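You operate a simulated robot arm through the tools that you are given. There is no shell and no other tool.

You run a simulated two-armed robot. Do the job below in one go: nothing can be reset, and whatever is moved stays where it is left.

TASK
Swap the ring gauge on the drum for the puck with the pallet's number, count load 2 and release it.
Fine: the gauge goes on the side table; slide the load counter to 2, then press the blue button.

Only the result counts: the job must be done as asked and must still hold three seconds after the hand-in. Knocking over, shifting, dropping, spilling or breaking anything else fails it.

THE ROBOT
Two 7-joint arms with fingered hands on one trunk that stands fixed in place. Base frame: the origin is at the foot of the trunk, x ahead of it, y to its left, z up; the work surface is at about z = 0.9. Readings come in m, degrees, newtons and seconds.
The left shoulder is at [0.03, 0.136, 1.205], the right one opposite. Each reaches about 1.253 m from its shoulder. Payload 5 kg a hand.
The TCP of each hand is the grasp point between the finger pads, 0.042 m short of the fingertips. In the tool frame z runs along the fingers and y along their closing line. The gripper opens to 0.208 m; its body begins 0.119 m behind the TCP. The gripper is a hand of 4 fingers: y runs from the thumb to the fingers, the wrist lies at [0, 0, -0.332] in the tool frame, and closing takes about 1.5 s.
Orientation is that of the tool frame in the base frame, as [roll, pitch, yaw] about the fixed x, y, z axes, in that order (R = Rz(yaw) Ry(pitch) Rx(roll)). With the fingers straight down and closing along the base's y, the tool's x points along the base's -x, its y along +y and its z along -z.

THE INTERFACE
- The arms move only by the tool play_rows. It takes "left_series", "right_series" or both (then of equal length, played together; a hand with none holds still); each is a list that holds one entry, the list of rows, each a list of 7 numbers: the turn, a rotation vector about the base's x, y, z in degrees, then the shift along the base's x, y, z in cm, then the closure in counts, from 0 (fully open) to 255 (shut). In form: [[[rx, ry, rz, tx, ty, tz, hand], ...]]. A call has 1 to 20 rows; each row is the pose to reach, as a shift and turn from the pose commanded when the call began. Rows are played at 5 a second. More than 0.05 m and 8.6 degrees between two rows, or a gripper value outside its range, and nothing of the call is played. A pose out of reach is approached as far as the arm can. The call stops where the force on the tool passes 40 N (or 10 N more than at its start, if that is more) or the arm is blocked; 0.2 s more then pass. Each finger travels about 0.072 m/s and halts on what it meets, pressing with about 33 N; the grip force reading is that of the motor and also rises with nothing between the fingers. The clock runs only during rows and for 0.2 s after the last one: add rows that repeat a pose to give the fingers time. It gives the time, the measured TCP pose, the force on the tool (base axes), the opening and the grip force at its end, in the units of the frame above (readings bear some noise), with the torque about the TCP (base axes, N m) and any sound that the robot's microphone picked up.
- Cameras (640 x 400 px; columns grow to the right, rows downward): "scene" is now at [0.0437, -0.0162, 1.9283]; the picture's right is [-0.21, -0.98, 0.00], its down [-0.77, 0.17, -0.62] and it looks along [0.61, -0.13, -0.78] (base axes); focal length 333 px, centre (320, 200). "left" rides on the left gripper at [-0.101, 0, -0.145] in its tool frame; the picture's right is [0.00, -1.00, 0.00], its down [0.82, 0.00, -0.57] and it looks along [0.57, 0.00, 0.82] (tool axes); focal length 261 px, centre (320, 200). "right" rides on the right gripper at [0.101, 0, -0.145] in its tool frame; the picture's right is [0.00, 1.00, 0.00], its down [-0.82, 0.00, -0.57] and it looks along [-0.57, 0.00, 0.82] (tool axes); focal length 261 px, centre (320, 200). There is no depth. A picture from a camera that has moved, and an enlarged one, comes with that camera's place and axes in the base frame and with its lens.
- camera(camera): a new picture of that camera. It takes no simulated time.
- move_column(by): moves the trunk up (or, below 0, down) by that many m; the arms and the scene camera ride with it, the base frame stays. It gives what a move gives, with no picture.
- grasp_type(shape, hand): the hand has 4 fingers and takes this shape, open, in about a second: jaw (thumb against the fingers, like two jaws); tri (thumb and two fingers); tip (a fingertip pinch); poke (one finger out to press); point (the index stretched); flat (the hand flat); cup (the hand cupped); fist (a fist). The gripper value then closes the fingers along that shape, each until it touches; the sizes above hold for jaw. It gives what a move gives, with no picture.
- pan_tilt(pan, tilt): turns the head with the scene camera to pan (to the left, within 143 degrees either way) and tilt (down, from -29 to 69), counted from straight ahead of the robot. It gives what a move gives.
- zoom(camera, box): a new picture of the part [left, top, right, bottom] of that camera's present view, enlarged. It takes no simulated time.
- finish_job(): hands the job in; it is judged then, once.

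Places have to be worked out from the pictures, the camera data and where the tool is seen. Open the grippers and draw the arms clear of the work before you hand the job in, unless the task says otherwise.

The tools are called after "Request:" as a command line: name --argument value ..., lists and objects as JSON in quotes. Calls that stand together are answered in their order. play_rows: Moves the arms, as the interface text tells. Its arguments: {"type":"object","properties":{"left_series":{"type":"array","items":{"type":"array","items":{"type":"array","items":{"type":"number"}}}},"right_series":{"type":"array","items":{"type":"array","items":{"type":"array","items":{"type":"number"}}}}},"required":[]} The other tools are called the same way: move_column (by) moves the trunk up or down; grasp_type (shape, hand) gives the hand a shape; pan_tilt (pan, tilt) turns the head that bears the scene camera; camera (camera) takes a picture; zoom (camera, box) takes an enlarged picture of a part of a camera's view; finish_job () hands the job in.

At the start:

```text
time: 0.0
left_position: [0.69, 0.3007, 1.298]
left_tcp_rot: [-180.0, 0.0, -180.0]
left_force: [-0.1, 0.1, 1.0]
left_ft_torque: [0.03, -0.01, 0.0]
left_gripper_width: 0.2077
left_finger_force: 0.2
left_shape: jaw
right_position: [0.6865, -0.3029, 1.3131]
right_tcp_rot: [-179.9, 0.0, -180.0]
right_force: [0.3, 0.3, -0.2]
right_ft_torque: [0.01, -0.04, -0.01]
right_gripper_width: 0.2077
right_finger_force: 0.0
right_shape: jaw
trunk travel left (down, up): [-0.225, 0.265]
head pan, tilt (commanded): [-12.4, 51.6]
```

scene: 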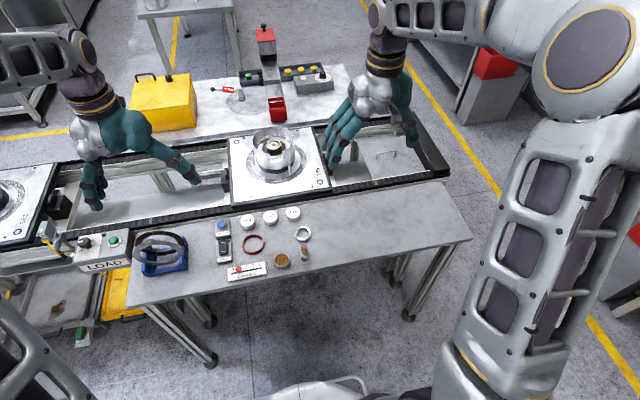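
right: 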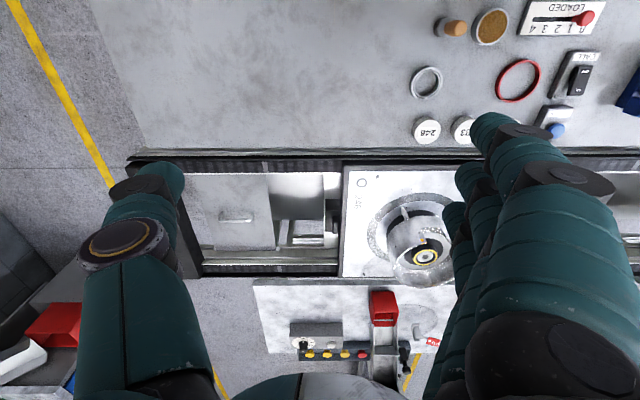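
left: 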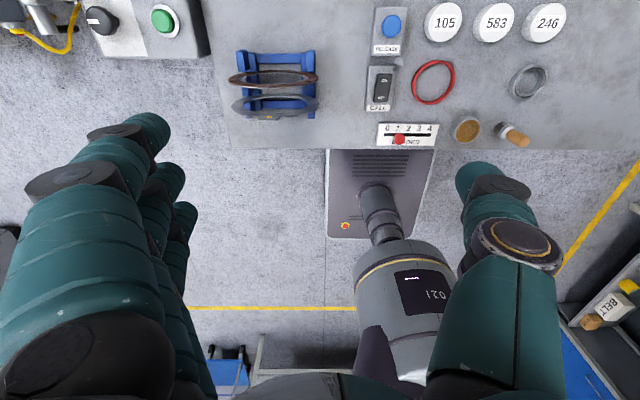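

I start by looking closer at the drum, pallet, pucks, counter and buttons before moving anything.

Request:
zoom --camera "scene" --box '[220, 110, 340, 210]'

Request:
zoom --camera "scene" --box '[200, 190, 330, 290]'

Request:
zoom --camera "right" --box '[320, 150, 500, 300]'

Request:
zoom --camera "left" --box '[340, 0, 580, 150]'

Request:
zoom --camera "scene" --box '[200, 20, 350, 130]'

Request:
zoom --camera "scene" --box '[0, 150, 200, 290]'

```text
4.00 times, centred on (280, 160) of scene
camera zoom: at [0.0437, -0.0162, 1.9283], right [-0.21, -0.98, 0.0], down [-0.77, 0.17, -0.62], along [0.61, -0.13, -0.78], focal length 1331 px, centre (480, 360)
```

zoom: 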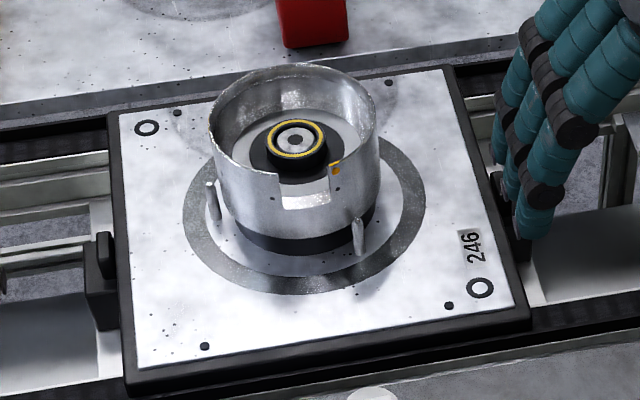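

```text
4.00 times, centred on (265, 240) of scene
camera zoom: at [0.0437, -0.0162, 1.9283], right [-0.21, -0.98, 0.0], down [-0.77, 0.17, -0.62], along [0.61, -0.13, -0.78], focal length 1331 px, centre (540, 40)
```

zoom: 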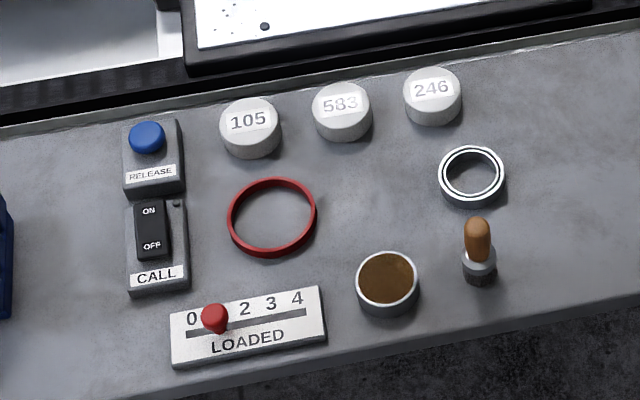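

```text
2.67 times, centred on (410, 225) of right
camera zoom: at [0.5856, -0.3032, 1.4588], right [0.0, 1.0, 0.0], down [0.82, 0.0, 0.57], along [0.57, 0.0, -0.82], focal length 695 px, centre (80, 133)
```

zoom: 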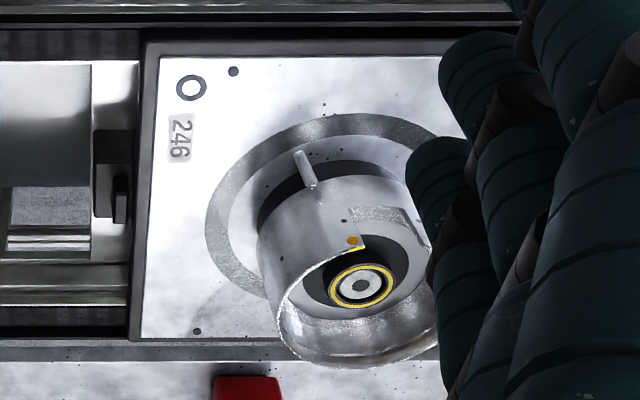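

```text
2.67 times, centred on (460, 75) of left
camera zoom: at [0.7906, 0.3004, 1.443], right [0.0, -1.0, 0.0], down [-0.82, 0.0, 0.57], along [-0.57, 0.0, -0.82], focal length 695 px, centre (-53, 533)
```

zoom: 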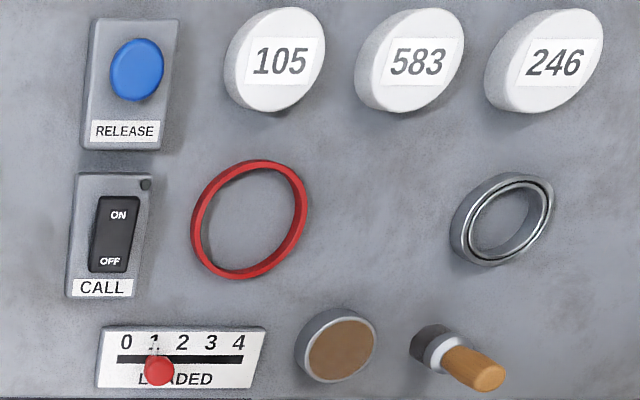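

```text
3.64 times, centred on (275, 75) of scene
camera zoom: at [0.0437, -0.0162, 1.9283], right [-0.21, -0.98, 0.0], down [-0.77, 0.17, -0.62], along [0.61, -0.13, -0.78], focal length 1210 px, centre (484, 654)
```

zoom: 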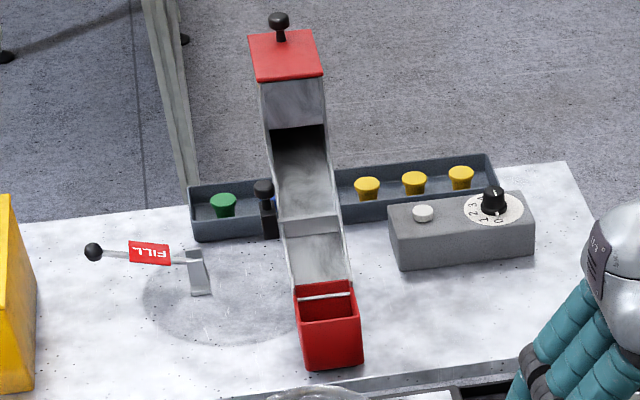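

```text
2.86 times, centred on (100, 220) of scene
camera zoom: at [0.0437, -0.0162, 1.9283], right [-0.21, -0.98, 0.0], down [-0.77, 0.17, -0.62], along [0.61, -0.13, -0.78], focal length 951 px, centre (949, 143)
```

zoom: 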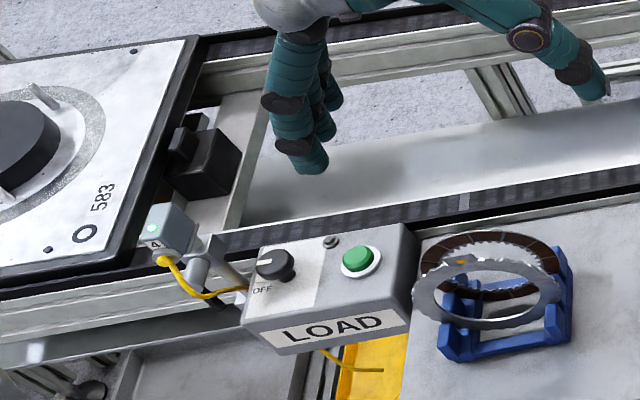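

The pallet ahead is marked 246, and the pucks read 105, 583 and 246. Before choosing parts I look around for the side table.

Request:
pan_tilt --pan 55 --tilt 40

Request:
camera --camera "scene"

Request:
pan_tilt --pan -60 --tilt 40

Request:
camera --camera "scene"

Request:
pan_tilt --pan 0 --tilt 20

Request:
camera --camera "scene"

```text
time: 1.4
left_position: [0.6886, 0.3009, 1.2975]
left_tcp_rot: [-180.0, 0.0, 179.9]
left_force: [0.1, 1.0, 0.0]
left_ft_torque: [0.0, 0.0, -0.04]
left_gripper_width: 0.2075
left_finger_force: 0.2
left_shape: jaw
right_position: [0.6861, -0.3019, 1.3138]
right_tcp_rot: [-179.9, 0.0, -180.0]
right_force: [-0.7, -0.7, 0.9]
right_ft_torque: [0.0, 0.01, 0.01]
right_gripper_width: 0.2078
right_finger_force: 0.0
right_shape: jaw
trunk travel left (down, up): [-0.225, 0.265]
head pan, tilt (commanded): [55.0, 40.0]
```

```text
taken
camera scene: at [0.0188, 0.0696, 1.9446], right [0.82, -0.57, 0.0], down [-0.37, -0.53, -0.77], along [0.44, 0.63, -0.64], focal length 333 px, centre (320, 200)
```

scene: 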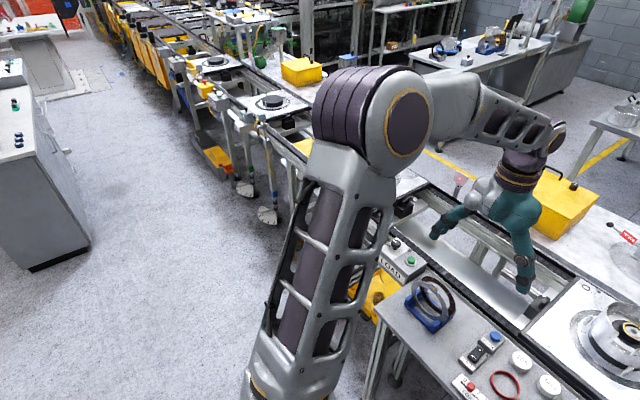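

```text
time: 3.3
left_position: [0.6894, 0.3007, 1.2987]
left_tcp_rot: [-180.0, 0.0, -180.0]
left_force: [0.6, 0.0, -0.8]
left_ft_torque: [0.0, 0.04, 0.01]
left_gripper_width: 0.2078
left_finger_force: 0.0
left_shape: jaw
right_position: [0.6867, -0.3017, 1.3128]
right_tcp_rot: [-180.0, 0.0, 180.0]
right_force: [-0.6, -0.3, -0.4]
right_ft_torque: [0.0, 0.01, 0.0]
right_gripper_width: 0.2077
right_finger_force: 0.0
right_shape: jaw
trunk travel left (down, up): [-0.225, 0.265]
head pan, tilt (commanded): [-60.0, 40.0]
```

```text
taken
camera scene: at [0.0126, -0.0736, 1.9446], right [-0.87, -0.5, 0.0], down [-0.32, 0.56, -0.77], along [0.38, -0.66, -0.64], focal length 333 px, centre (320, 200)
```

scene: 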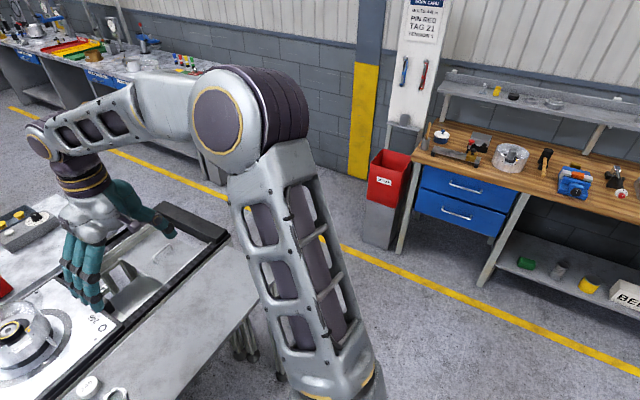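

```text
time: 4.6
left_position: [0.6903, 0.3009, 1.2975]
left_tcp_rot: [180.0, 0.0, 180.0]
left_force: [-0.4, -0.2, 0.8]
left_ft_torque: [0.0, 0.01, 0.01]
left_gripper_width: 0.2079
left_finger_force: 0.1
left_shape: jaw
right_position: [0.6871, -0.3029, 1.313]
right_tcp_rot: [179.9, 0.0, -179.9]
right_force: [0.0, -0.2, -0.4]
right_ft_torque: [0.01, -0.03, 0.01]
right_gripper_width: 0.2078
right_finger_force: 0.2
right_shape: jaw
trunk travel left (down, up): [-0.225, 0.265]
head pan, tilt (commanded): [0.0, 20.0]
```

```text
taken
camera scene: at [0.0631, -0.0001, 1.976], right [0.0, -1.0, 0.0], down [-0.34, 0.0, -0.94], along [0.94, 0.0, -0.34], focal length 333 px, centre (320, 200)
```

scene: 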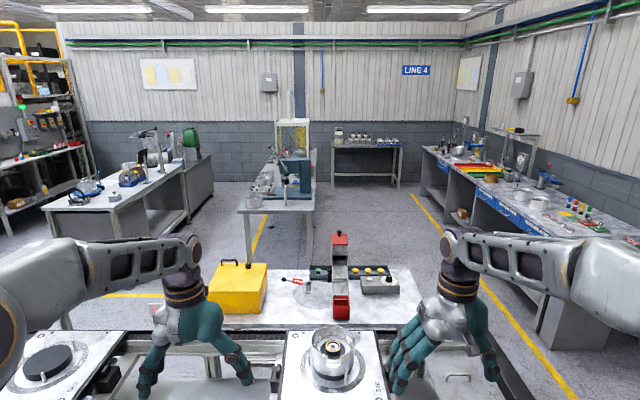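

The work table beside the conveyor (with pucks, counter, buttons) seems to be the reachable side table. I look straight at the drum with the head, then bring the right hand camera closer to the drum.

Request:
pan_tilt --pan -3 --tilt 45

Request:
zoom --camera "scene" --box '[270, 110, 390, 210]'

Request:
play_rows --right_series '[[[0, 0, 0, 0, 4, 0, 0], [0, 0, 0, 0, 8, 0, 0], [0, 0, 0, 0, 12, 0, 0], [0, 0, 0, 0, 16, 0, 0], [0, 0, 0, 0, 19, 2, 0], [0, 0, 0, 0, 19, 4, 0]]]'

Request:
camera --camera "right"

```text
time: 5.5
left_position: [0.6898, 0.3002, 1.2979]
left_tcp_rot: [-180.0, 0.1, 179.9]
left_force: [-0.1, -1.0, -0.2]
left_ft_torque: [0.01, -0.02, 0.0]
left_gripper_width: 0.2076
left_finger_force: 0.1
left_shape: jaw
right_position: [0.6871, -0.3031, 1.3126]
right_tcp_rot: [-180.0, -0.1, -180.0]
right_force: [-0.3, 0.0, -0.5]
right_ft_torque: [0.02, 0.02, 0.02]
right_gripper_width: 0.2076
right_finger_force: 0.0
right_shape: jaw
trunk travel left (down, up): [-0.225, 0.265]
head pan, tilt (commanded): [-3.0, 45.0]
```

```text
4.00 times, centred on (330, 160) of scene
camera zoom: at [0.0512, -0.0043, 1.9374], right [-0.05, -1.0, 0.0], down [-0.71, 0.04, -0.71], along [0.71, -0.04, -0.71], focal length 1331 px, centre (280, 360)
```

zoom: 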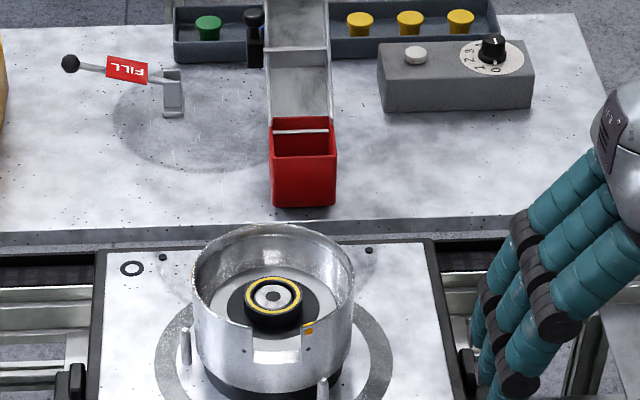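

```text
time: 6.9
left_position: [0.689, 0.3007, 1.2984]
left_tcp_rot: [-179.9, 0.0, 180.0]
left_force: [0.8, 0.3, -0.9]
left_ft_torque: [0.06, -0.04, 0.0]
left_gripper_width: 0.2081
left_finger_force: 0.2
left_shape: jaw
right_position: [0.6859, -0.1162, 1.3533]
right_tcp_rot: [-180.0, 0.0, -180.0]
right_force: [0.0, -1.1, 0.6]
right_ft_torque: [0.04, -0.04, 0.03]
right_gripper_width: 0.2081
right_finger_force: 0.0
right_shape: jaw
trunk travel left (down, up): [-0.225, 0.265]
head pan, tilt (commanded): [-3.0, 45.0]
```

```text
taken
camera right: at [0.5851, -0.1154, 1.4988], right [0.01, 1.0, 0.0], down [0.82, 0.0, 0.57], along [0.57, 0.0, -0.82], focal length 261 px, centre (320, 200)
```

right: 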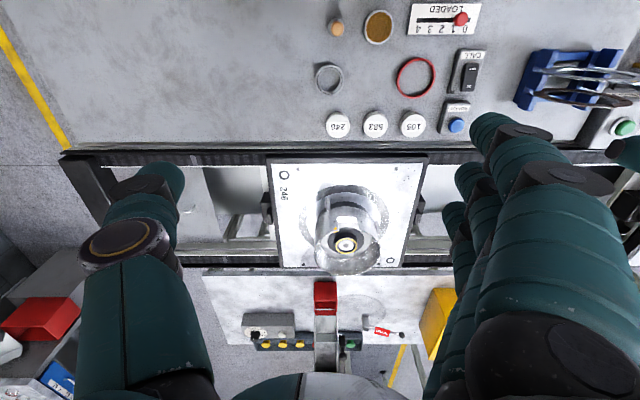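

The drum lies between thumb and fingers in the right camera view; I zoom in.

Request:
zoom --camera "right" --box '[290, 170, 410, 290]'

Request:
zoom --camera "right" --box '[310, 200, 380, 270]'

Request:
zoom --camera "scene" --box '[310, 160, 365, 215]'

```text
3.33 times, centred on (350, 230) of right
camera zoom: at [0.5851, -0.1154, 1.4988], right [0.01, 1.0, 0.0], down [0.82, 0.0, 0.57], along [0.57, 0.0, -0.82], focal length 869 px, centre (220, 100)
```

zoom: 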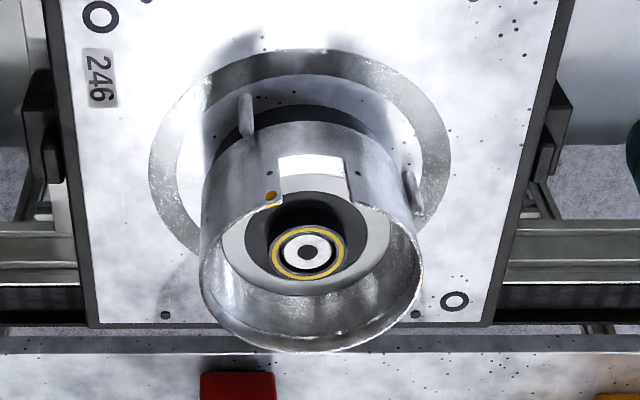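

```text
5.71 times, centred on (345, 235) of right
camera zoom: at [0.5851, -0.1154, 1.4988], right [0.01, 1.0, 0.0], down [0.82, 0.0, 0.57], along [0.57, 0.0, -0.82], focal length 1489 px, centre (177, 0)
```

zoom: 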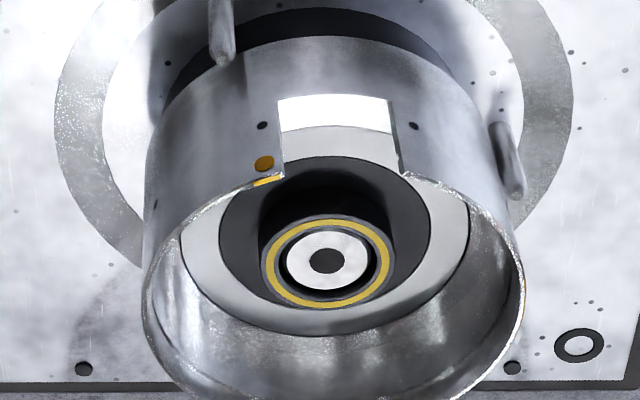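

```text
7.27 times, centred on (338, 188) of scene
camera zoom: at [0.0508, -0.005, 1.9374], right [-0.05, -1.0, 0.0], down [-0.71, 0.04, -0.71], along [0.71, -0.04, -0.71], focal length 2420 px, centre (193, 291)
```

zoom: 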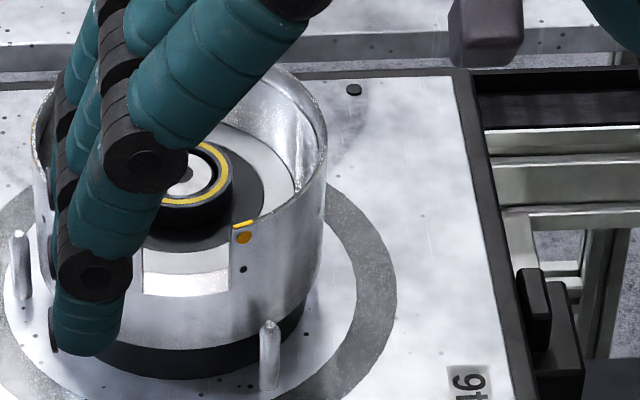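

I compare with the next pallet upline (583) to tell which parts belong to the pallet and drum, and which is the gauge.

Request:
pan_tilt --pan 45 --tilt 45

Request:
camera --camera "scene"

Request:
zoom --camera "scene" --box '[200, 20, 360, 120]'

Request:
zoom --camera "left" --box '[210, 0, 450, 150]'

```text
time: 8.1
left_position: [0.689, 0.3012, 1.2972]
left_tcp_rot: [180.0, -0.1, -180.0]
left_force: [-0.5, 0.3, 0.2]
left_ft_torque: [0.03, 0.01, 0.02]
left_gripper_width: 0.2081
left_finger_force: 0.0
left_shape: jaw
right_position: [0.6866, -0.1142, 1.3522]
right_tcp_rot: [-180.0, 0.0, 179.9]
right_force: [0.0, -0.6, 0.9]
right_ft_torque: [-0.01, 0.03, 0.0]
right_gripper_width: 0.2082
right_finger_force: 0.1
right_shape: jaw
trunk travel left (down, up): [-0.225, 0.265]
head pan, tilt (commanded): [45.0, 45.0]
```

```text
taken
camera scene: at [0.0277, 0.0576, 1.9373], right [0.71, -0.71, 0.0], down [-0.5, -0.5, -0.71], along [0.5, 0.5, -0.71], focal length 333 px, centre (320, 200)
```

scene: 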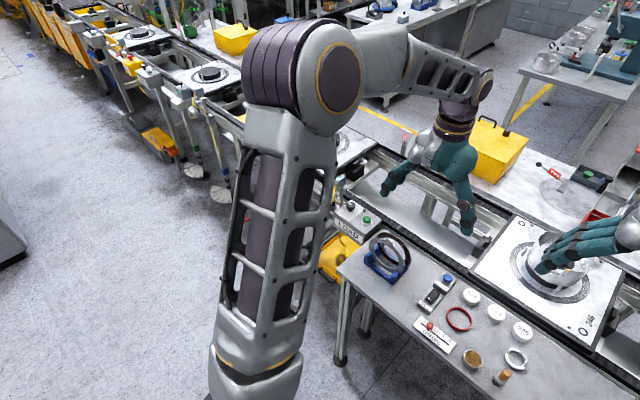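

```text
4.00 times, centred on (280, 70) of scene
camera zoom: at [0.0277, 0.0576, 1.9373], right [0.71, -0.71, 0.0], down [-0.5, -0.5, -0.71], along [0.5, 0.5, -0.71], focal length 1331 px, centre (480, 720)
```

zoom: 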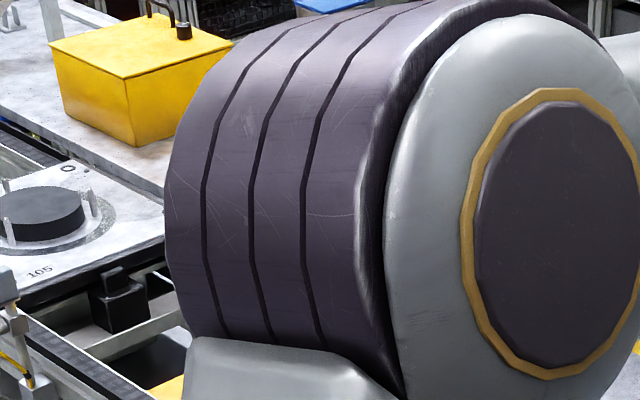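

```text
2.67 times, centred on (330, 75) of left
camera zoom: at [0.7907, 0.3005, 1.4429], right [0.0, -1.0, 0.0], down [-0.82, 0.0, 0.57], along [-0.57, 0.0, -0.82], focal length 695 px, centre (293, 533)
```

zoom: 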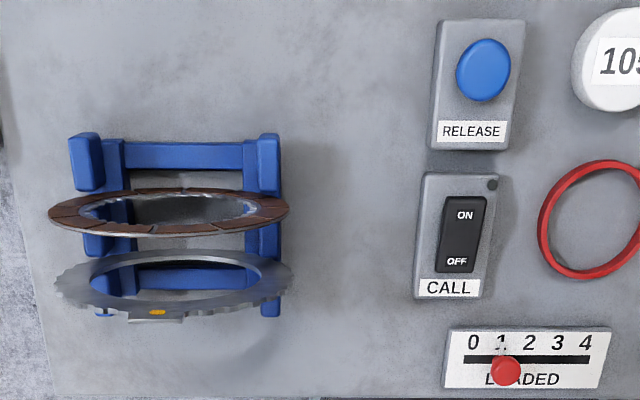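

The drum (metal shell) holds a raised black ring with a yellow line round a silver spigot at about (1.054, -0.05, 1.03), which the other pallets lack, so that is the ring gauge. I raise the trunk 0.1 m for reach and bring the right hand's camera closer to it.

Request:
move_column --by 0.1

Request:
play_rows --right_series '[[[0, 0, 0, 3.5, 1.5, -3, 0], [0, 0, 0, 7, 3, -6, 0], [0, 0, 0, 10.5, 4.5, -9, 0], [0, 0, 0, 14, 6, -12, 0], [0, 0, 0, 17.5, 6.5, -15, 0], [0, 0, 0, 21, 6.5, -18, 0], [0, 0, 0, 23, 6.5, -21, 0], [0, 0, 0, 23, 6.5, -21, 0]]]'

Request:
camera --camera "right"

```text
time: 9.4
left_position: [0.6884, 0.3002, 1.3967]
left_tcp_rot: [-180.0, 0.0, -180.0]
left_force: [1.1, 0.6, 1.0]
left_ft_torque: [-0.02, 0.02, 0.02]
left_gripper_width: 0.2078
left_finger_force: 0.1
left_shape: jaw
right_position: [0.6865, -0.1129, 1.4521]
right_tcp_rot: [180.0, 0.0, 180.0]
right_force: [-0.5, 0.7, 0.3]
right_ft_torque: [0.03, 0.02, 0.0]
right_gripper_width: 0.2079
right_finger_force: 0.2
right_shape: jaw
trunk travel left (down, up): [-0.325, 0.165]
head pan, tilt (commanded): [45.0, 45.0]
```

```text
time: 11.2
left_position: [0.6889, 0.3006, 1.3985]
left_tcp_rot: [179.9, 0.2, -180.0]
left_force: [-1.0, -0.4, 0.4]
left_ft_torque: [0.03, -0.11, 0.01]
left_gripper_width: 0.2079
left_finger_force: 0.1
left_shape: jaw
right_position: [0.9146, -0.0497, 1.2445]
right_tcp_rot: [180.0, 0.1, 179.9]
right_force: [0.8, -0.6, 0.9]
right_ft_torque: [0.0, -0.12, 0.01]
right_gripper_width: 0.2077
right_finger_force: 0.0
right_shape: jaw
trunk travel left (down, up): [-0.325, 0.165]
head pan, tilt (commanded): [45.0, 45.0]
```

```text
taken
camera right: at [0.814, -0.0506, 1.3901], right [0.0, 1.0, 0.0], down [0.82, 0.0, 0.57], along [0.57, 0.0, -0.82], focal length 261 px, centre (320, 200)
```

right: 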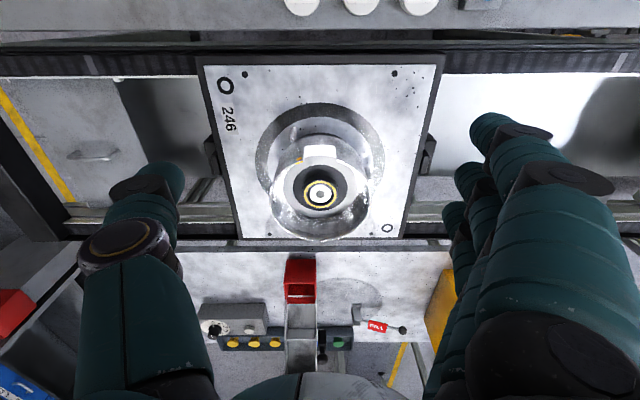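

Now a clearer view down into the drum; zooming in on the hub.

Request:
zoom --camera "right" --box '[260, 130, 380, 250]'

Request:
zoom --camera "right" --box '[290, 160, 350, 220]'

Request:
zoom --camera "right" --box '[190, 50, 450, 250]'

```text
3.33 times, centred on (320, 190) of right
camera zoom: at [0.814, -0.0506, 1.3901], right [0.0, 1.0, 0.0], down [0.82, 0.0, 0.57], along [0.57, 0.0, -0.82], focal length 869 px, centre (320, 233)
```

zoom: 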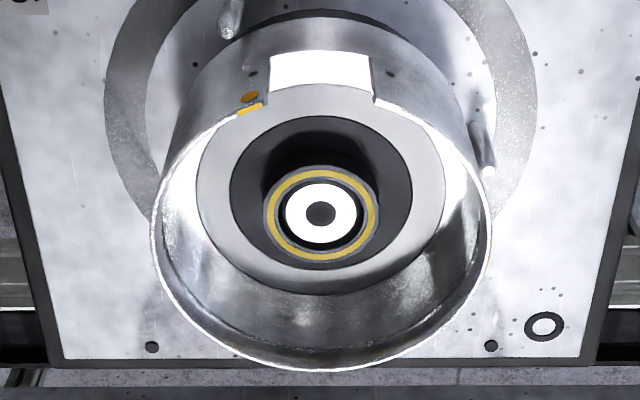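

```text
6.67 times, centred on (320, 190) of right
camera zoom: at [0.814, -0.0506, 1.3901], right [0.0, 1.0, 0.0], down [0.82, 0.0, 0.57], along [0.57, 0.0, -0.82], focal length 1738 px, centre (320, 267)
```

zoom: 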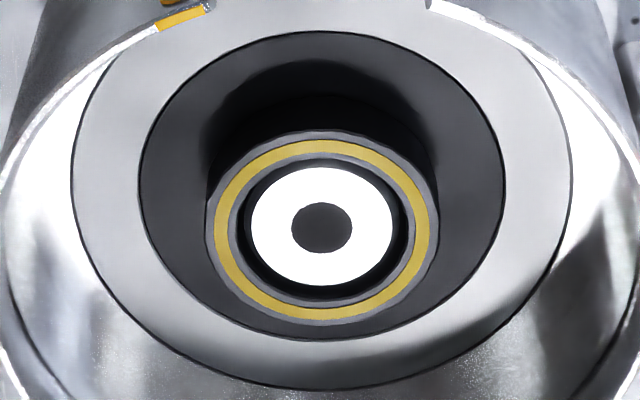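

```text
2.00 times, centred on (320, 150) of right
camera zoom: at [0.814, -0.0506, 1.3901], right [0.0, 1.0, 0.0], down [0.82, 0.0, 0.57], along [0.57, 0.0, -0.82], focal length 521 px, centre (320, 300)
```

zoom: 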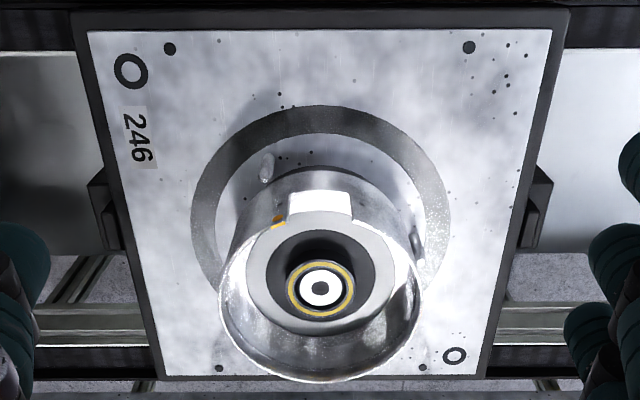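

The ring gauge is about 57 mm OD with its top at z ≈ 1.031, sitting about 17 mm proud of the black floor inside the drum (rim z ≈ 1.054). I test how far the right arm reaches with the hand straight down above the drum.

Request:
play_rows --right_series '[[[0, 0, 0, 3.5, 0, -1, 0], [0, 0, 0, 7, 0, -2, 0], [0, 0, 0, 10.5, 0, -3, 0], [0, 0, 0, 14, 0, -4, 0], [0, 0, 0, 14, 0, -4, 0], [0, 0, 0, 14, 0, -4, 0]]]'

Request:
pan_tilt --pan -3 --tilt 45

Request:
camera --camera "scene"

Request:
camera --camera "right"

```text
time: 12.6
left_position: [0.6902, 0.3011, 1.3985]
left_tcp_rot: [180.0, -0.1, -179.9]
left_force: [-0.3, 1.6, 0.0]
left_ft_torque: [-0.07, -0.03, 0.01]
left_gripper_width: 0.2081
left_finger_force: 0.1
left_shape: jaw
right_position: [0.9416, -0.0635, 1.1939]
right_tcp_rot: [-180.0, 0.0, 180.0]
right_force: [-0.1, 1.0, -0.1]
right_ft_torque: [-0.05, 0.01, 0.02]
right_gripper_width: 0.2079
right_finger_force: 0.1
right_shape: jaw
right hand out of reach, approached as far as the arm can: row 1, 2, 3, 4, 5, 6
trunk travel left (down, up): [-0.325, 0.165]
head pan, tilt (commanded): [45.0, 45.0]
```

```text
time: 13.8
left_position: [0.6899, 0.3, 1.3976]
left_tcp_rot: [180.0, 0.0, -180.0]
left_force: [0.5, 0.3, 0.3]
left_ft_torque: [0.01, 0.02, 0.01]
left_gripper_width: 0.2078
left_finger_force: 0.1
left_shape: jaw
right_position: [0.9439, -0.0653, 1.1949]
right_tcp_rot: [180.0, 0.0, -179.9]
right_force: [0.8, 0.3, 0.3]
right_ft_torque: [0.0, 0.0, 0.0]
right_gripper_width: 0.2081
right_finger_force: 0.0
right_shape: jaw
trunk travel left (down, up): [-0.325, 0.165]
head pan, tilt (commanded): [-3.0, 45.0]
```

```text
taken
camera scene: at [0.0516, -0.0042, 2.0373], right [-0.05, -1.0, 0.0], down [-0.71, 0.04, -0.71], along [0.71, -0.04, -0.71], focal length 333 px, centre (320, 200)
```

scene: 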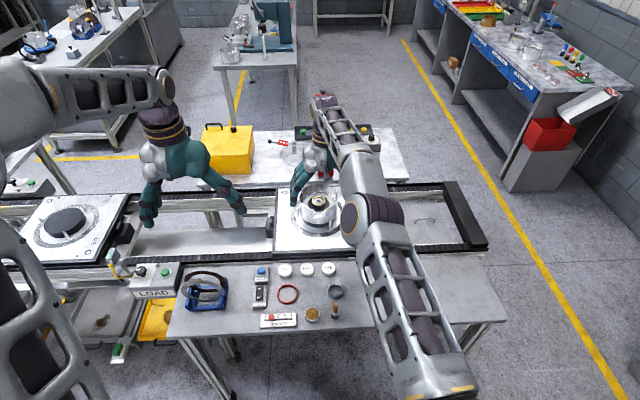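

```text
taken
camera right: at [0.8421, -0.0666, 1.3402], right [0.0, 1.0, 0.0], down [0.82, 0.0, 0.57], along [0.57, 0.0, -0.82], focal length 261 px, centre (320, 200)
```

right: 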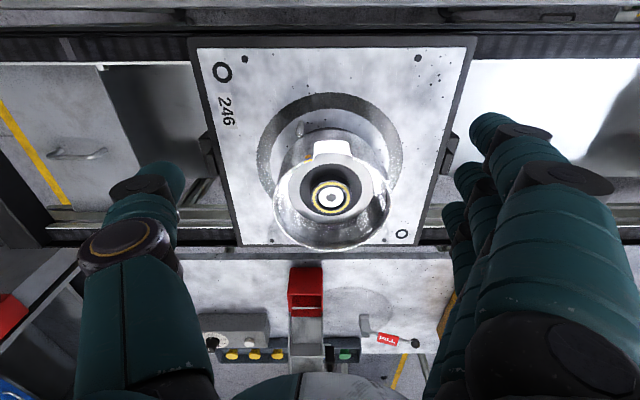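

Straight down the arm stops at x ≈ 0.94, so at the drum I need roughly 18-20° of forward tilt. I try partial closings in the air to see how the fingers converge and calibrate counts.

Request:
play_rows --right_series '[[[0, 0, 0, 0, 1, 0, 40], [0, 0, 0, 0, 1, 0, 80], [0, 0, 0, 0, 1, 0, 120], [0, 0, 0, 0, 1, 0, 160], [0, 0, 0, 0, 1, 0, 160], [0, 0, 0, 0, 1, 0, 160]]]'

Request:
camera --camera "right"

Request:
zoom --camera "scene" --box '[270, 80, 400, 240]'

```text
time: 15.2
left_position: [0.6892, 0.301, 1.3978]
left_tcp_rot: [179.9, 0.0, 180.0]
left_force: [0.4, 0.3, 0.0]
left_ft_torque: [-0.01, -0.02, 0.0]
left_gripper_width: 0.2076
left_finger_force: 0.0
left_shape: jaw
right_position: [0.9427, -0.0564, 1.1943]
right_tcp_rot: [-180.0, 0.1, 180.0]
right_force: [0.4, -0.4, -0.2]
right_ft_torque: [0.02, -0.02, -0.02]
right_gripper_width: 0.0785
right_finger_force: 0.0
right_shape: jaw
trunk travel left (down, up): [-0.325, 0.165]
head pan, tilt (commanded): [-3.0, 45.0]
```

```text
taken
camera right: at [0.8411, -0.0562, 1.3402], right [0.0, 1.0, 0.0], down [0.82, 0.0, 0.57], along [0.57, 0.0, -0.82], focal length 261 px, centre (320, 200)
```

right: 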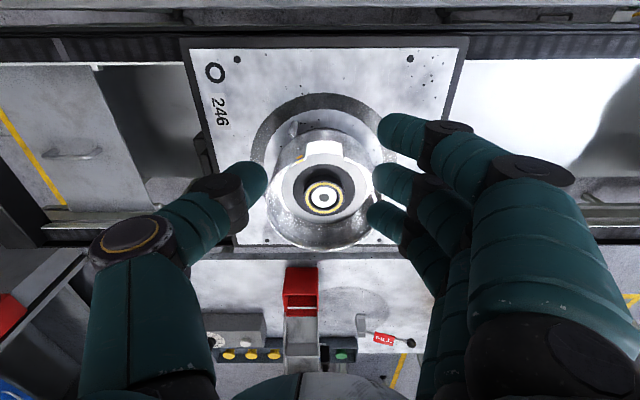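

```text
2.50 times, centred on (335, 160) of scene
camera zoom: at [0.0514, -0.0039, 2.0373], right [-0.05, -1.0, 0.0], down [-0.71, 0.04, -0.71], along [0.71, -0.04, -0.71], focal length 832 px, centre (282, 300)
```

zoom: 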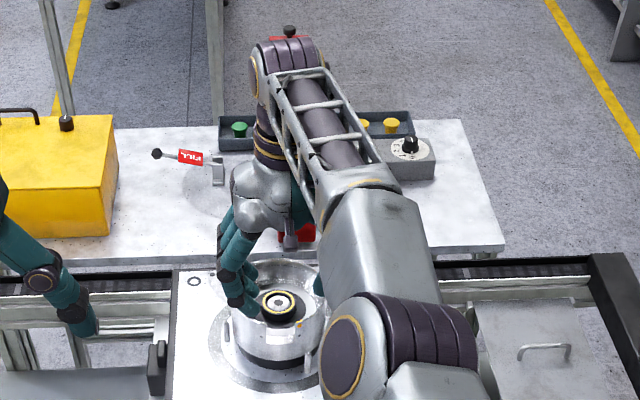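

Counts map linearly to width (160 → 78 mm), but three spread fingers are wide for the drum's inside. I check what the "tip" shape looks like on the right hand.

Request:
grasp_type --hand "right" --shape "tip"

Request:
camera --camera "right"

Request:
grasp_type --hand "right" --shape "tri"

Request:
camera --camera "right"

```text
time: 16.1
left_position: [0.6898, 0.3017, 1.3972]
left_tcp_rot: [180.0, 0.0, 180.0]
left_force: [1.0, -0.4, -0.4]
left_ft_torque: [0.0, 0.0, 0.04]
left_gripper_width: 0.208
left_finger_force: 0.2
left_shape: jaw
right_position: [0.9426, -0.0562, 1.1953]
right_tcp_rot: [180.0, 0.1, 180.0]
right_force: [0.4, 0.0, 0.5]
right_ft_torque: [-0.01, 0.0, -0.02]
right_gripper_width: 0.2075
right_finger_force: 0.0
right_shape: tip
trunk travel left (down, up): [-0.325, 0.165]
head pan, tilt (commanded): [-3.0, 45.0]
```

```text
taken
camera right: at [0.8411, -0.0564, 1.3402], right [0.0, 1.0, 0.0], down [0.82, 0.0, 0.57], along [0.57, 0.0, -0.82], focal length 261 px, centre (320, 200)
```

right: 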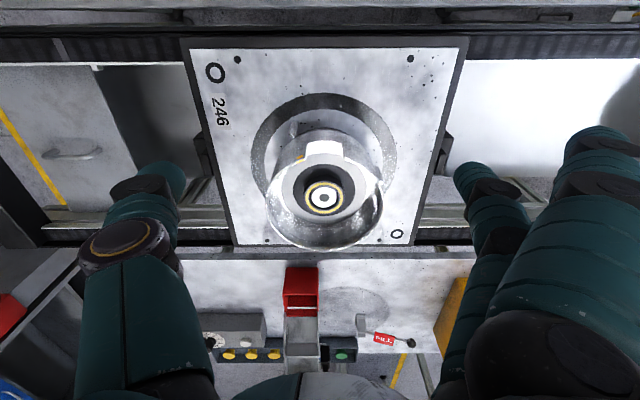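

```text
time: 17.0
left_position: [0.6894, 0.3004, 1.3963]
left_tcp_rot: [179.9, -0.1, -179.9]
left_force: [-0.4, -0.6, -0.2]
left_ft_torque: [0.0, 0.01, 0.0]
left_gripper_width: 0.208
left_finger_force: 0.2
left_shape: jaw
right_position: [0.9423, -0.0553, 1.1937]
right_tcp_rot: [179.9, 0.0, 179.9]
right_force: [0.4, 0.1, -0.2]
right_ft_torque: [0.0, 0.02, 0.0]
right_gripper_width: 0.2081
right_finger_force: 0.0
right_shape: tri
trunk travel left (down, up): [-0.325, 0.165]
head pan, tilt (commanded): [-3.0, 45.0]
```

```text
taken
camera right: at [0.8411, -0.0564, 1.3402], right [0.0, 1.0, 0.0], down [0.82, 0.0, 0.57], along [0.57, 0.0, -0.82], focal length 261 px, centre (320, 200)
```

right: 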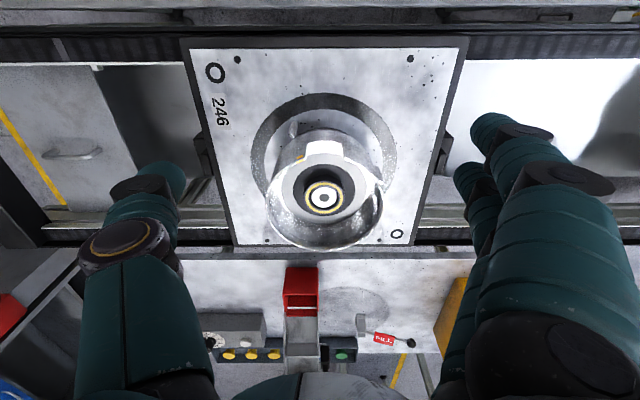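

In "tip" the thumb opposes one middle finger, which suits the narrow drum. I check its closed geometry at about 75 mm in the air.

Request:
grasp_type --hand "right" --shape "tip"

Request:
play_rows --right_series '[[[0, 0, 0, 0, 0, 0, 40], [0, 0, 0, 0, 0, 0, 80], [0, 0, 0, 0, 0, 0, 120], [0, 0, 0, 0, 0, 0, 160], [0, 0, 0, 0, 0, 0, 160], [0, 0, 0, 0, 0, 0, 160]]]'

Request:
camera --camera "right"

Request:
zoom --camera "scene" --box '[270, 80, 400, 240]'

```text
time: 17.9
left_position: [0.689, 0.301, 1.398]
left_tcp_rot: [179.9, 0.0, 180.0]
left_force: [0.3, 0.7, -0.4]
left_ft_torque: [0.0, -0.02, -0.02]
left_gripper_width: 0.2078
left_finger_force: 0.1
left_shape: jaw
right_position: [0.9439, -0.0555, 1.1939]
right_tcp_rot: [180.0, 0.0, -179.9]
right_force: [0.1, 1.4, 0.4]
right_ft_torque: [-0.02, 0.02, 0.03]
right_gripper_width: 0.2079
right_finger_force: 0.1
right_shape: tip
trunk travel left (down, up): [-0.325, 0.165]
head pan, tilt (commanded): [-3.0, 45.0]
```

```text
time: 19.3
left_position: [0.6894, 0.3007, 1.3974]
left_tcp_rot: [180.0, -0.1, 180.0]
left_force: [-0.3, -0.1, -0.3]
left_ft_torque: [0.01, 0.01, 0.02]
left_gripper_width: 0.2078
left_finger_force: 0.1
left_shape: jaw
right_position: [0.9427, -0.0563, 1.1953]
right_tcp_rot: [179.9, -0.1, 179.9]
right_force: [-0.6, 0.0, -0.2]
right_ft_torque: [0.01, 0.04, 0.0]
right_gripper_width: 0.078
right_finger_force: 0.2
right_shape: tip
trunk travel left (down, up): [-0.325, 0.165]
head pan, tilt (commanded): [-3.0, 45.0]
```

```text
taken
camera right: at [0.8411, -0.0564, 1.3402], right [0.0, 1.0, 0.0], down [0.82, 0.0, 0.57], along [0.57, 0.0, -0.82], focal length 261 px, centre (320, 200)
```

right: 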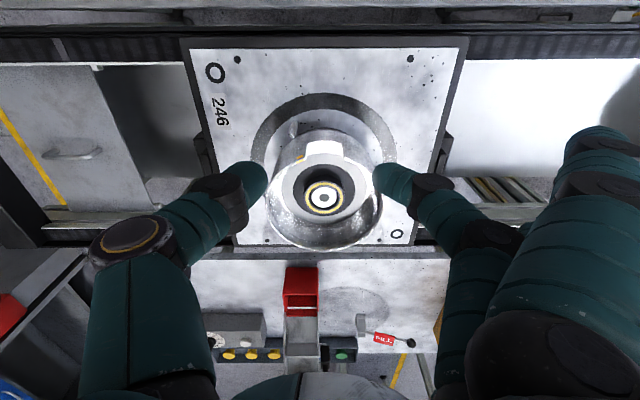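

```text
2.50 times, centred on (335, 160) of scene
camera zoom: at [0.0513, -0.0041, 2.0373], right [-0.05, -1.0, 0.0], down [-0.71, 0.04, -0.71], along [0.71, -0.04, -0.71], focal length 832 px, centre (282, 300)
```

zoom: 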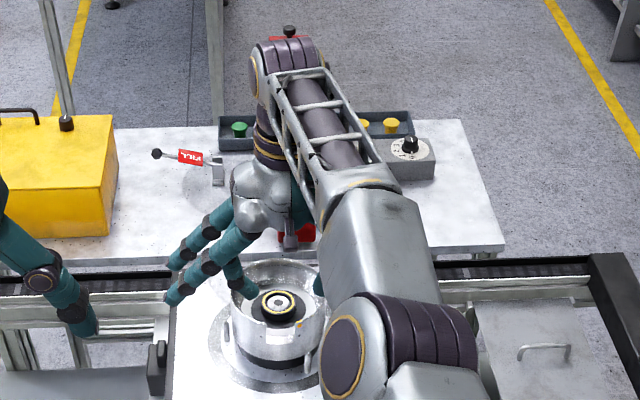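

The tip pinch clears the drum well. I tilt the right hand 18° forward and move it above the gauge, staying above the rim.

Request:
play_rows --right_series '[[[0, -6, 0, 0, 0, 0, 160], [0, -12, 0, 0, 0, 0, 160], [0, -18, 0, 0, 0, 0, 160], [0, -18, 0, 3, 0.3, 0, 160], [0, -18, 0, 6, 0.6, 0, 160], [0, -18, 0, 10, 0.6, 0, 160], [0, -18, 0, 10, 0.6, -3, 160], [0, -18, 0, 10, 0.6, -6, 160], [0, -18, 0, 10, 0.6, -6, 160], [0, -18, 0, 10, 0.6, -6, 160]]]'

Request:
camera --camera "right"

Request:
camera --camera "scene"

```text
time: 21.5
left_position: [0.6883, 0.3011, 1.3977]
left_tcp_rot: [180.0, 0.0, -179.9]
left_force: [-0.1, -0.6, 0.6]
left_ft_torque: [0.0, -0.03, -0.01]
left_gripper_width: 0.2076
left_finger_force: 0.0
left_shape: jaw
right_position: [1.0399, -0.0499, 1.1331]
right_tcp_rot: [180.0, 18.0, 180.0]
right_force: [0.0, -0.6, 0.1]
right_ft_torque: [0.0, -0.02, 0.01]
right_gripper_width: 0.078
right_finger_force: 0.1
right_shape: tip
trunk travel left (down, up): [-0.325, 0.165]
head pan, tilt (commanded): [-3.0, 45.0]
```

```text
taken
camera right: at [0.9004, -0.0496, 1.2414], right [0.0, 1.0, 0.0], down [0.6, 0.0, 0.8], along [0.8, 0.0, -0.6], focal length 261 px, centre (320, 200)
```

right: 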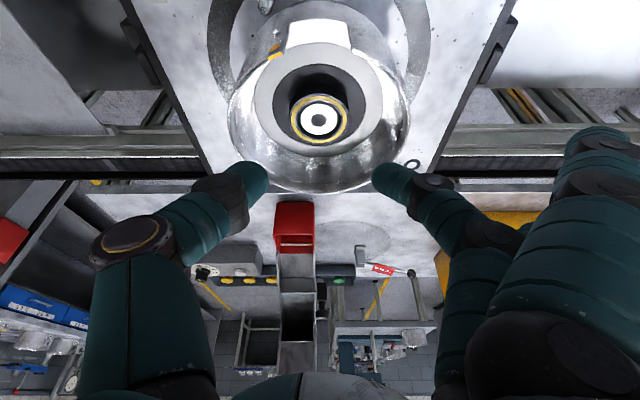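

```text
taken
camera scene: at [0.0507, -0.0044, 2.0374], right [-0.05, -1.0, 0.0], down [-0.71, 0.04, -0.71], along [0.71, -0.04, -0.71], focal length 333 px, centre (320, 200)
```

scene: 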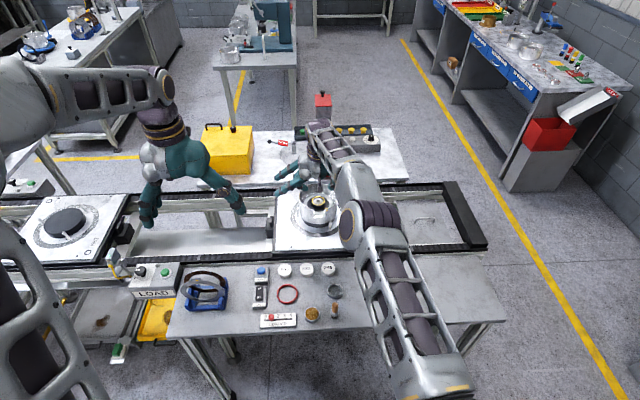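

Zooming for a precise fix of the ring centre relative to the hand.

Request:
zoom --camera "right" --box '[220, 60, 420, 210]'

Request:
zoom --camera "right" --box '[280, 80, 360, 150]'

Request:
zoom --camera "scene" --box '[260, 110, 380, 240]'

```text
2.67 times, centred on (320, 135) of right
camera zoom: at [0.9004, -0.0496, 1.2414], right [0.0, 1.0, 0.0], down [0.6, 0.0, 0.8], along [0.8, 0.0, -0.6], focal length 695 px, centre (320, 373)
```

zoom: 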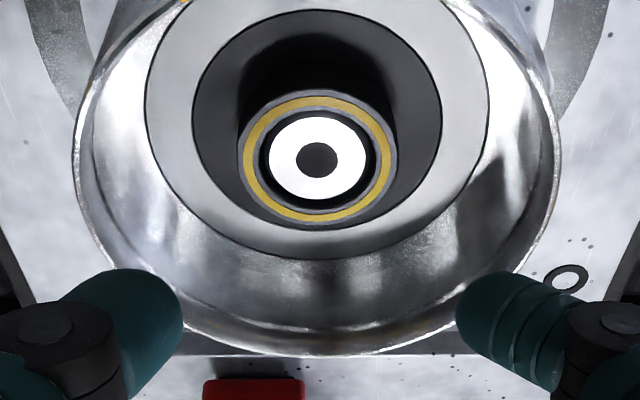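

```text
5.71 times, centred on (320, 115) of right
camera zoom: at [0.9004, -0.0496, 1.2414], right [0.0, 1.0, 0.0], down [0.6, 0.0, 0.8], along [0.8, 0.0, -0.6], focal length 1489 px, centre (320, 686)
```

zoom: 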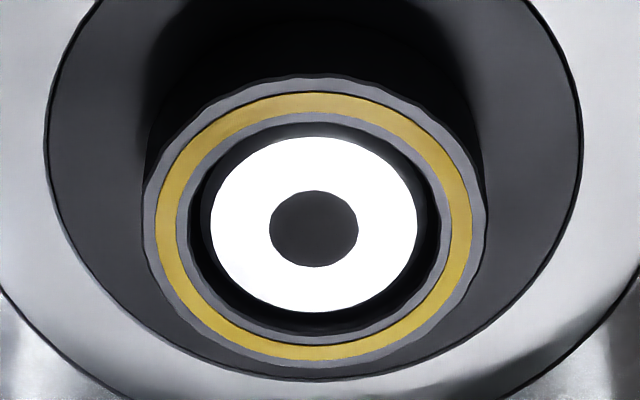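

```text
3.08 times, centred on (320, 175) of scene
camera zoom: at [0.0507, -0.0044, 2.0374], right [-0.05, -1.0, 0.0], down [-0.71, 0.04, -0.71], along [0.71, -0.04, -0.71], focal length 1024 px, centre (320, 277)
```

zoom: 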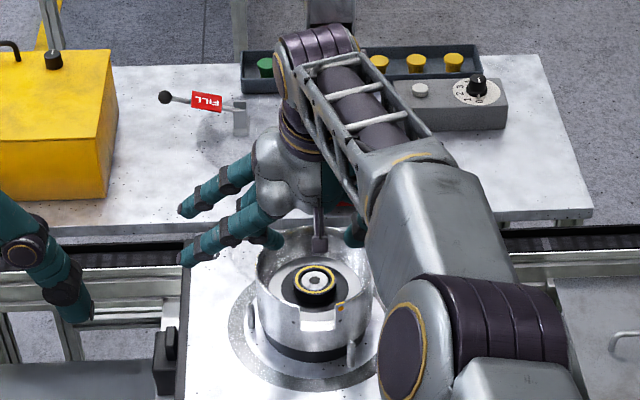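

The gauge centre comes out at (1.054, -0.050, 1.031), matching the earlier fixes. I lower partway and check finger clearance inside the rim.

Request:
play_rows --right_series '[[[0, 0, 0, 0.2, 0, -2, 160], [0, 0, 0, 0.2, 0, -4, 160], [0, 0, 0, 0.2, 0, -5.5, 160], [0, 0, 0, 0.2, 0, -5.5, 160]]]'

Request:
camera --camera "right"

Request:
zoom --camera "scene" --box '[260, 110, 380, 240]'

```text
time: 22.5
left_position: [0.6891, 0.3005, 1.3975]
left_tcp_rot: [180.0, 0.0, 179.9]
left_force: [-0.9, -0.9, 0.6]
left_ft_torque: [0.02, -0.03, 0.01]
left_gripper_width: 0.2082
left_finger_force: 0.1
left_shape: jaw
right_position: [1.0419, -0.0495, 1.0794]
right_tcp_rot: [-180.0, 17.9, 180.0]
right_force: [0.6, -0.4, 0.4]
right_ft_torque: [-0.01, 0.0, 0.04]
right_gripper_width: 0.0777
right_finger_force: 0.1
right_shape: tip
trunk travel left (down, up): [-0.325, 0.165]
head pan, tilt (commanded): [-3.0, 45.0]
```

```text
taken
camera right: at [0.9007, -0.0498, 1.1874], right [0.0, 1.0, 0.0], down [0.6, 0.0, 0.8], along [0.8, 0.0, -0.6], focal length 261 px, centre (320, 200)
```

right: 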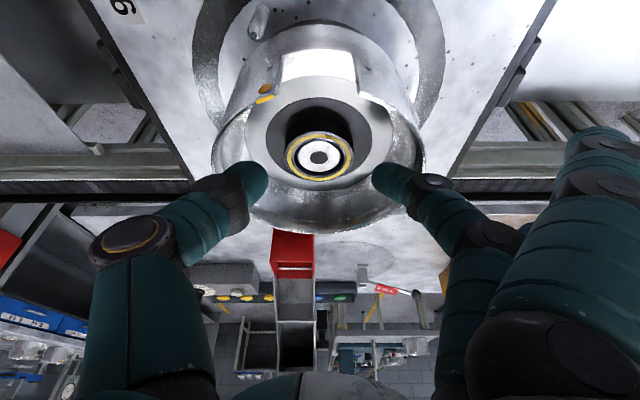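

```text
3.08 times, centred on (320, 175) of scene
camera zoom: at [0.051, -0.0043, 2.0374], right [-0.05, -1.0, 0.0], down [-0.71, 0.04, -0.71], along [0.71, -0.04, -0.71], focal length 1024 px, centre (320, 277)
```

zoom: 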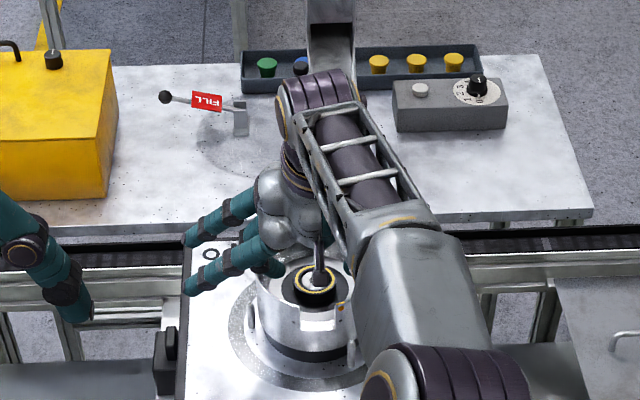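

Thumb and finger sit inside the rim on either side of the gauge. I lower the last 2 cm in small steps, watching force.

Request:
play_rows --right_series '[[[0, 0, 0, 0, -0.05, -0.8, 160], [0, 0, 0, 0, -0.05, -1.4, 160], [0, 0, 0, 0, -0.05, -1.8, 160], [0, 0, 0, 0, -0.05, -2.0, 160], [0, 0, 0, 0, -0.05, -2.0, 160]]]'

Request:
camera --camera "right"

Request:
zoom --camera "right" --box '[220, 100, 420, 250]'

```text
time: 23.7
left_position: [0.6888, 0.2999, 1.399]
left_tcp_rot: [-180.0, 0.1, 180.0]
left_force: [-0.3, -0.6, 0.3]
left_ft_torque: [0.0, -0.03, 0.01]
left_gripper_width: 0.2078
left_finger_force: 0.1
left_shape: jaw
right_position: [1.0405, -0.0505, 1.0639]
right_tcp_rot: [179.9, 18.5, -180.0]
right_force: [9.4, -4.7, 24.6]
right_ft_torque: [1.67, -0.14, -0.54]
right_gripper_width: 0.076
right_finger_force: 0.0
right_shape: tip
right hand out of reach, approached as far as the arm can: row 1, 2, 4, 5
trunk travel left (down, up): [-0.325, 0.165]
head pan, tilt (commanded): [-3.0, 45.0]
```

```text
taken
camera right: at [0.8995, -0.0515, 1.1705], right [0.01, 1.0, 0.0], down [0.6, -0.01, 0.8], along [0.8, 0.0, -0.6], focal length 261 px, centre (320, 200)
```

right: 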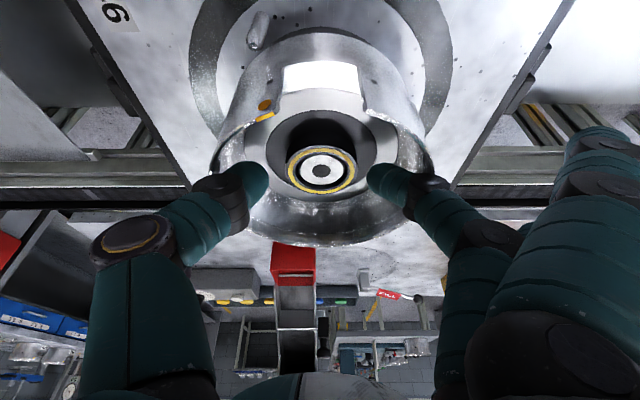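

```text
2.67 times, centred on (320, 175) of right
camera zoom: at [0.8995, -0.0515, 1.1705], right [0.01, 1.0, 0.0], down [0.6, -0.01, 0.8], along [0.8, 0.0, -0.6], focal length 695 px, centre (320, 267)
```

zoom: 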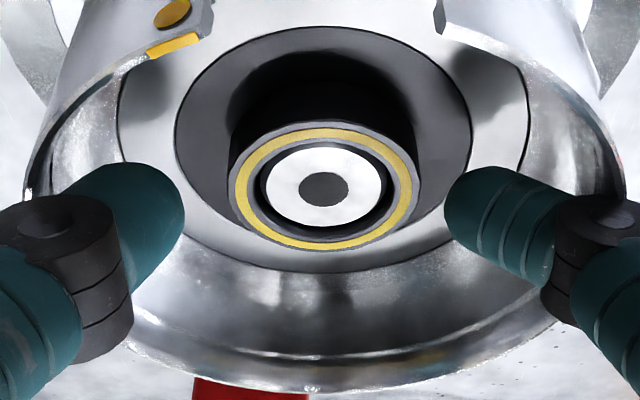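

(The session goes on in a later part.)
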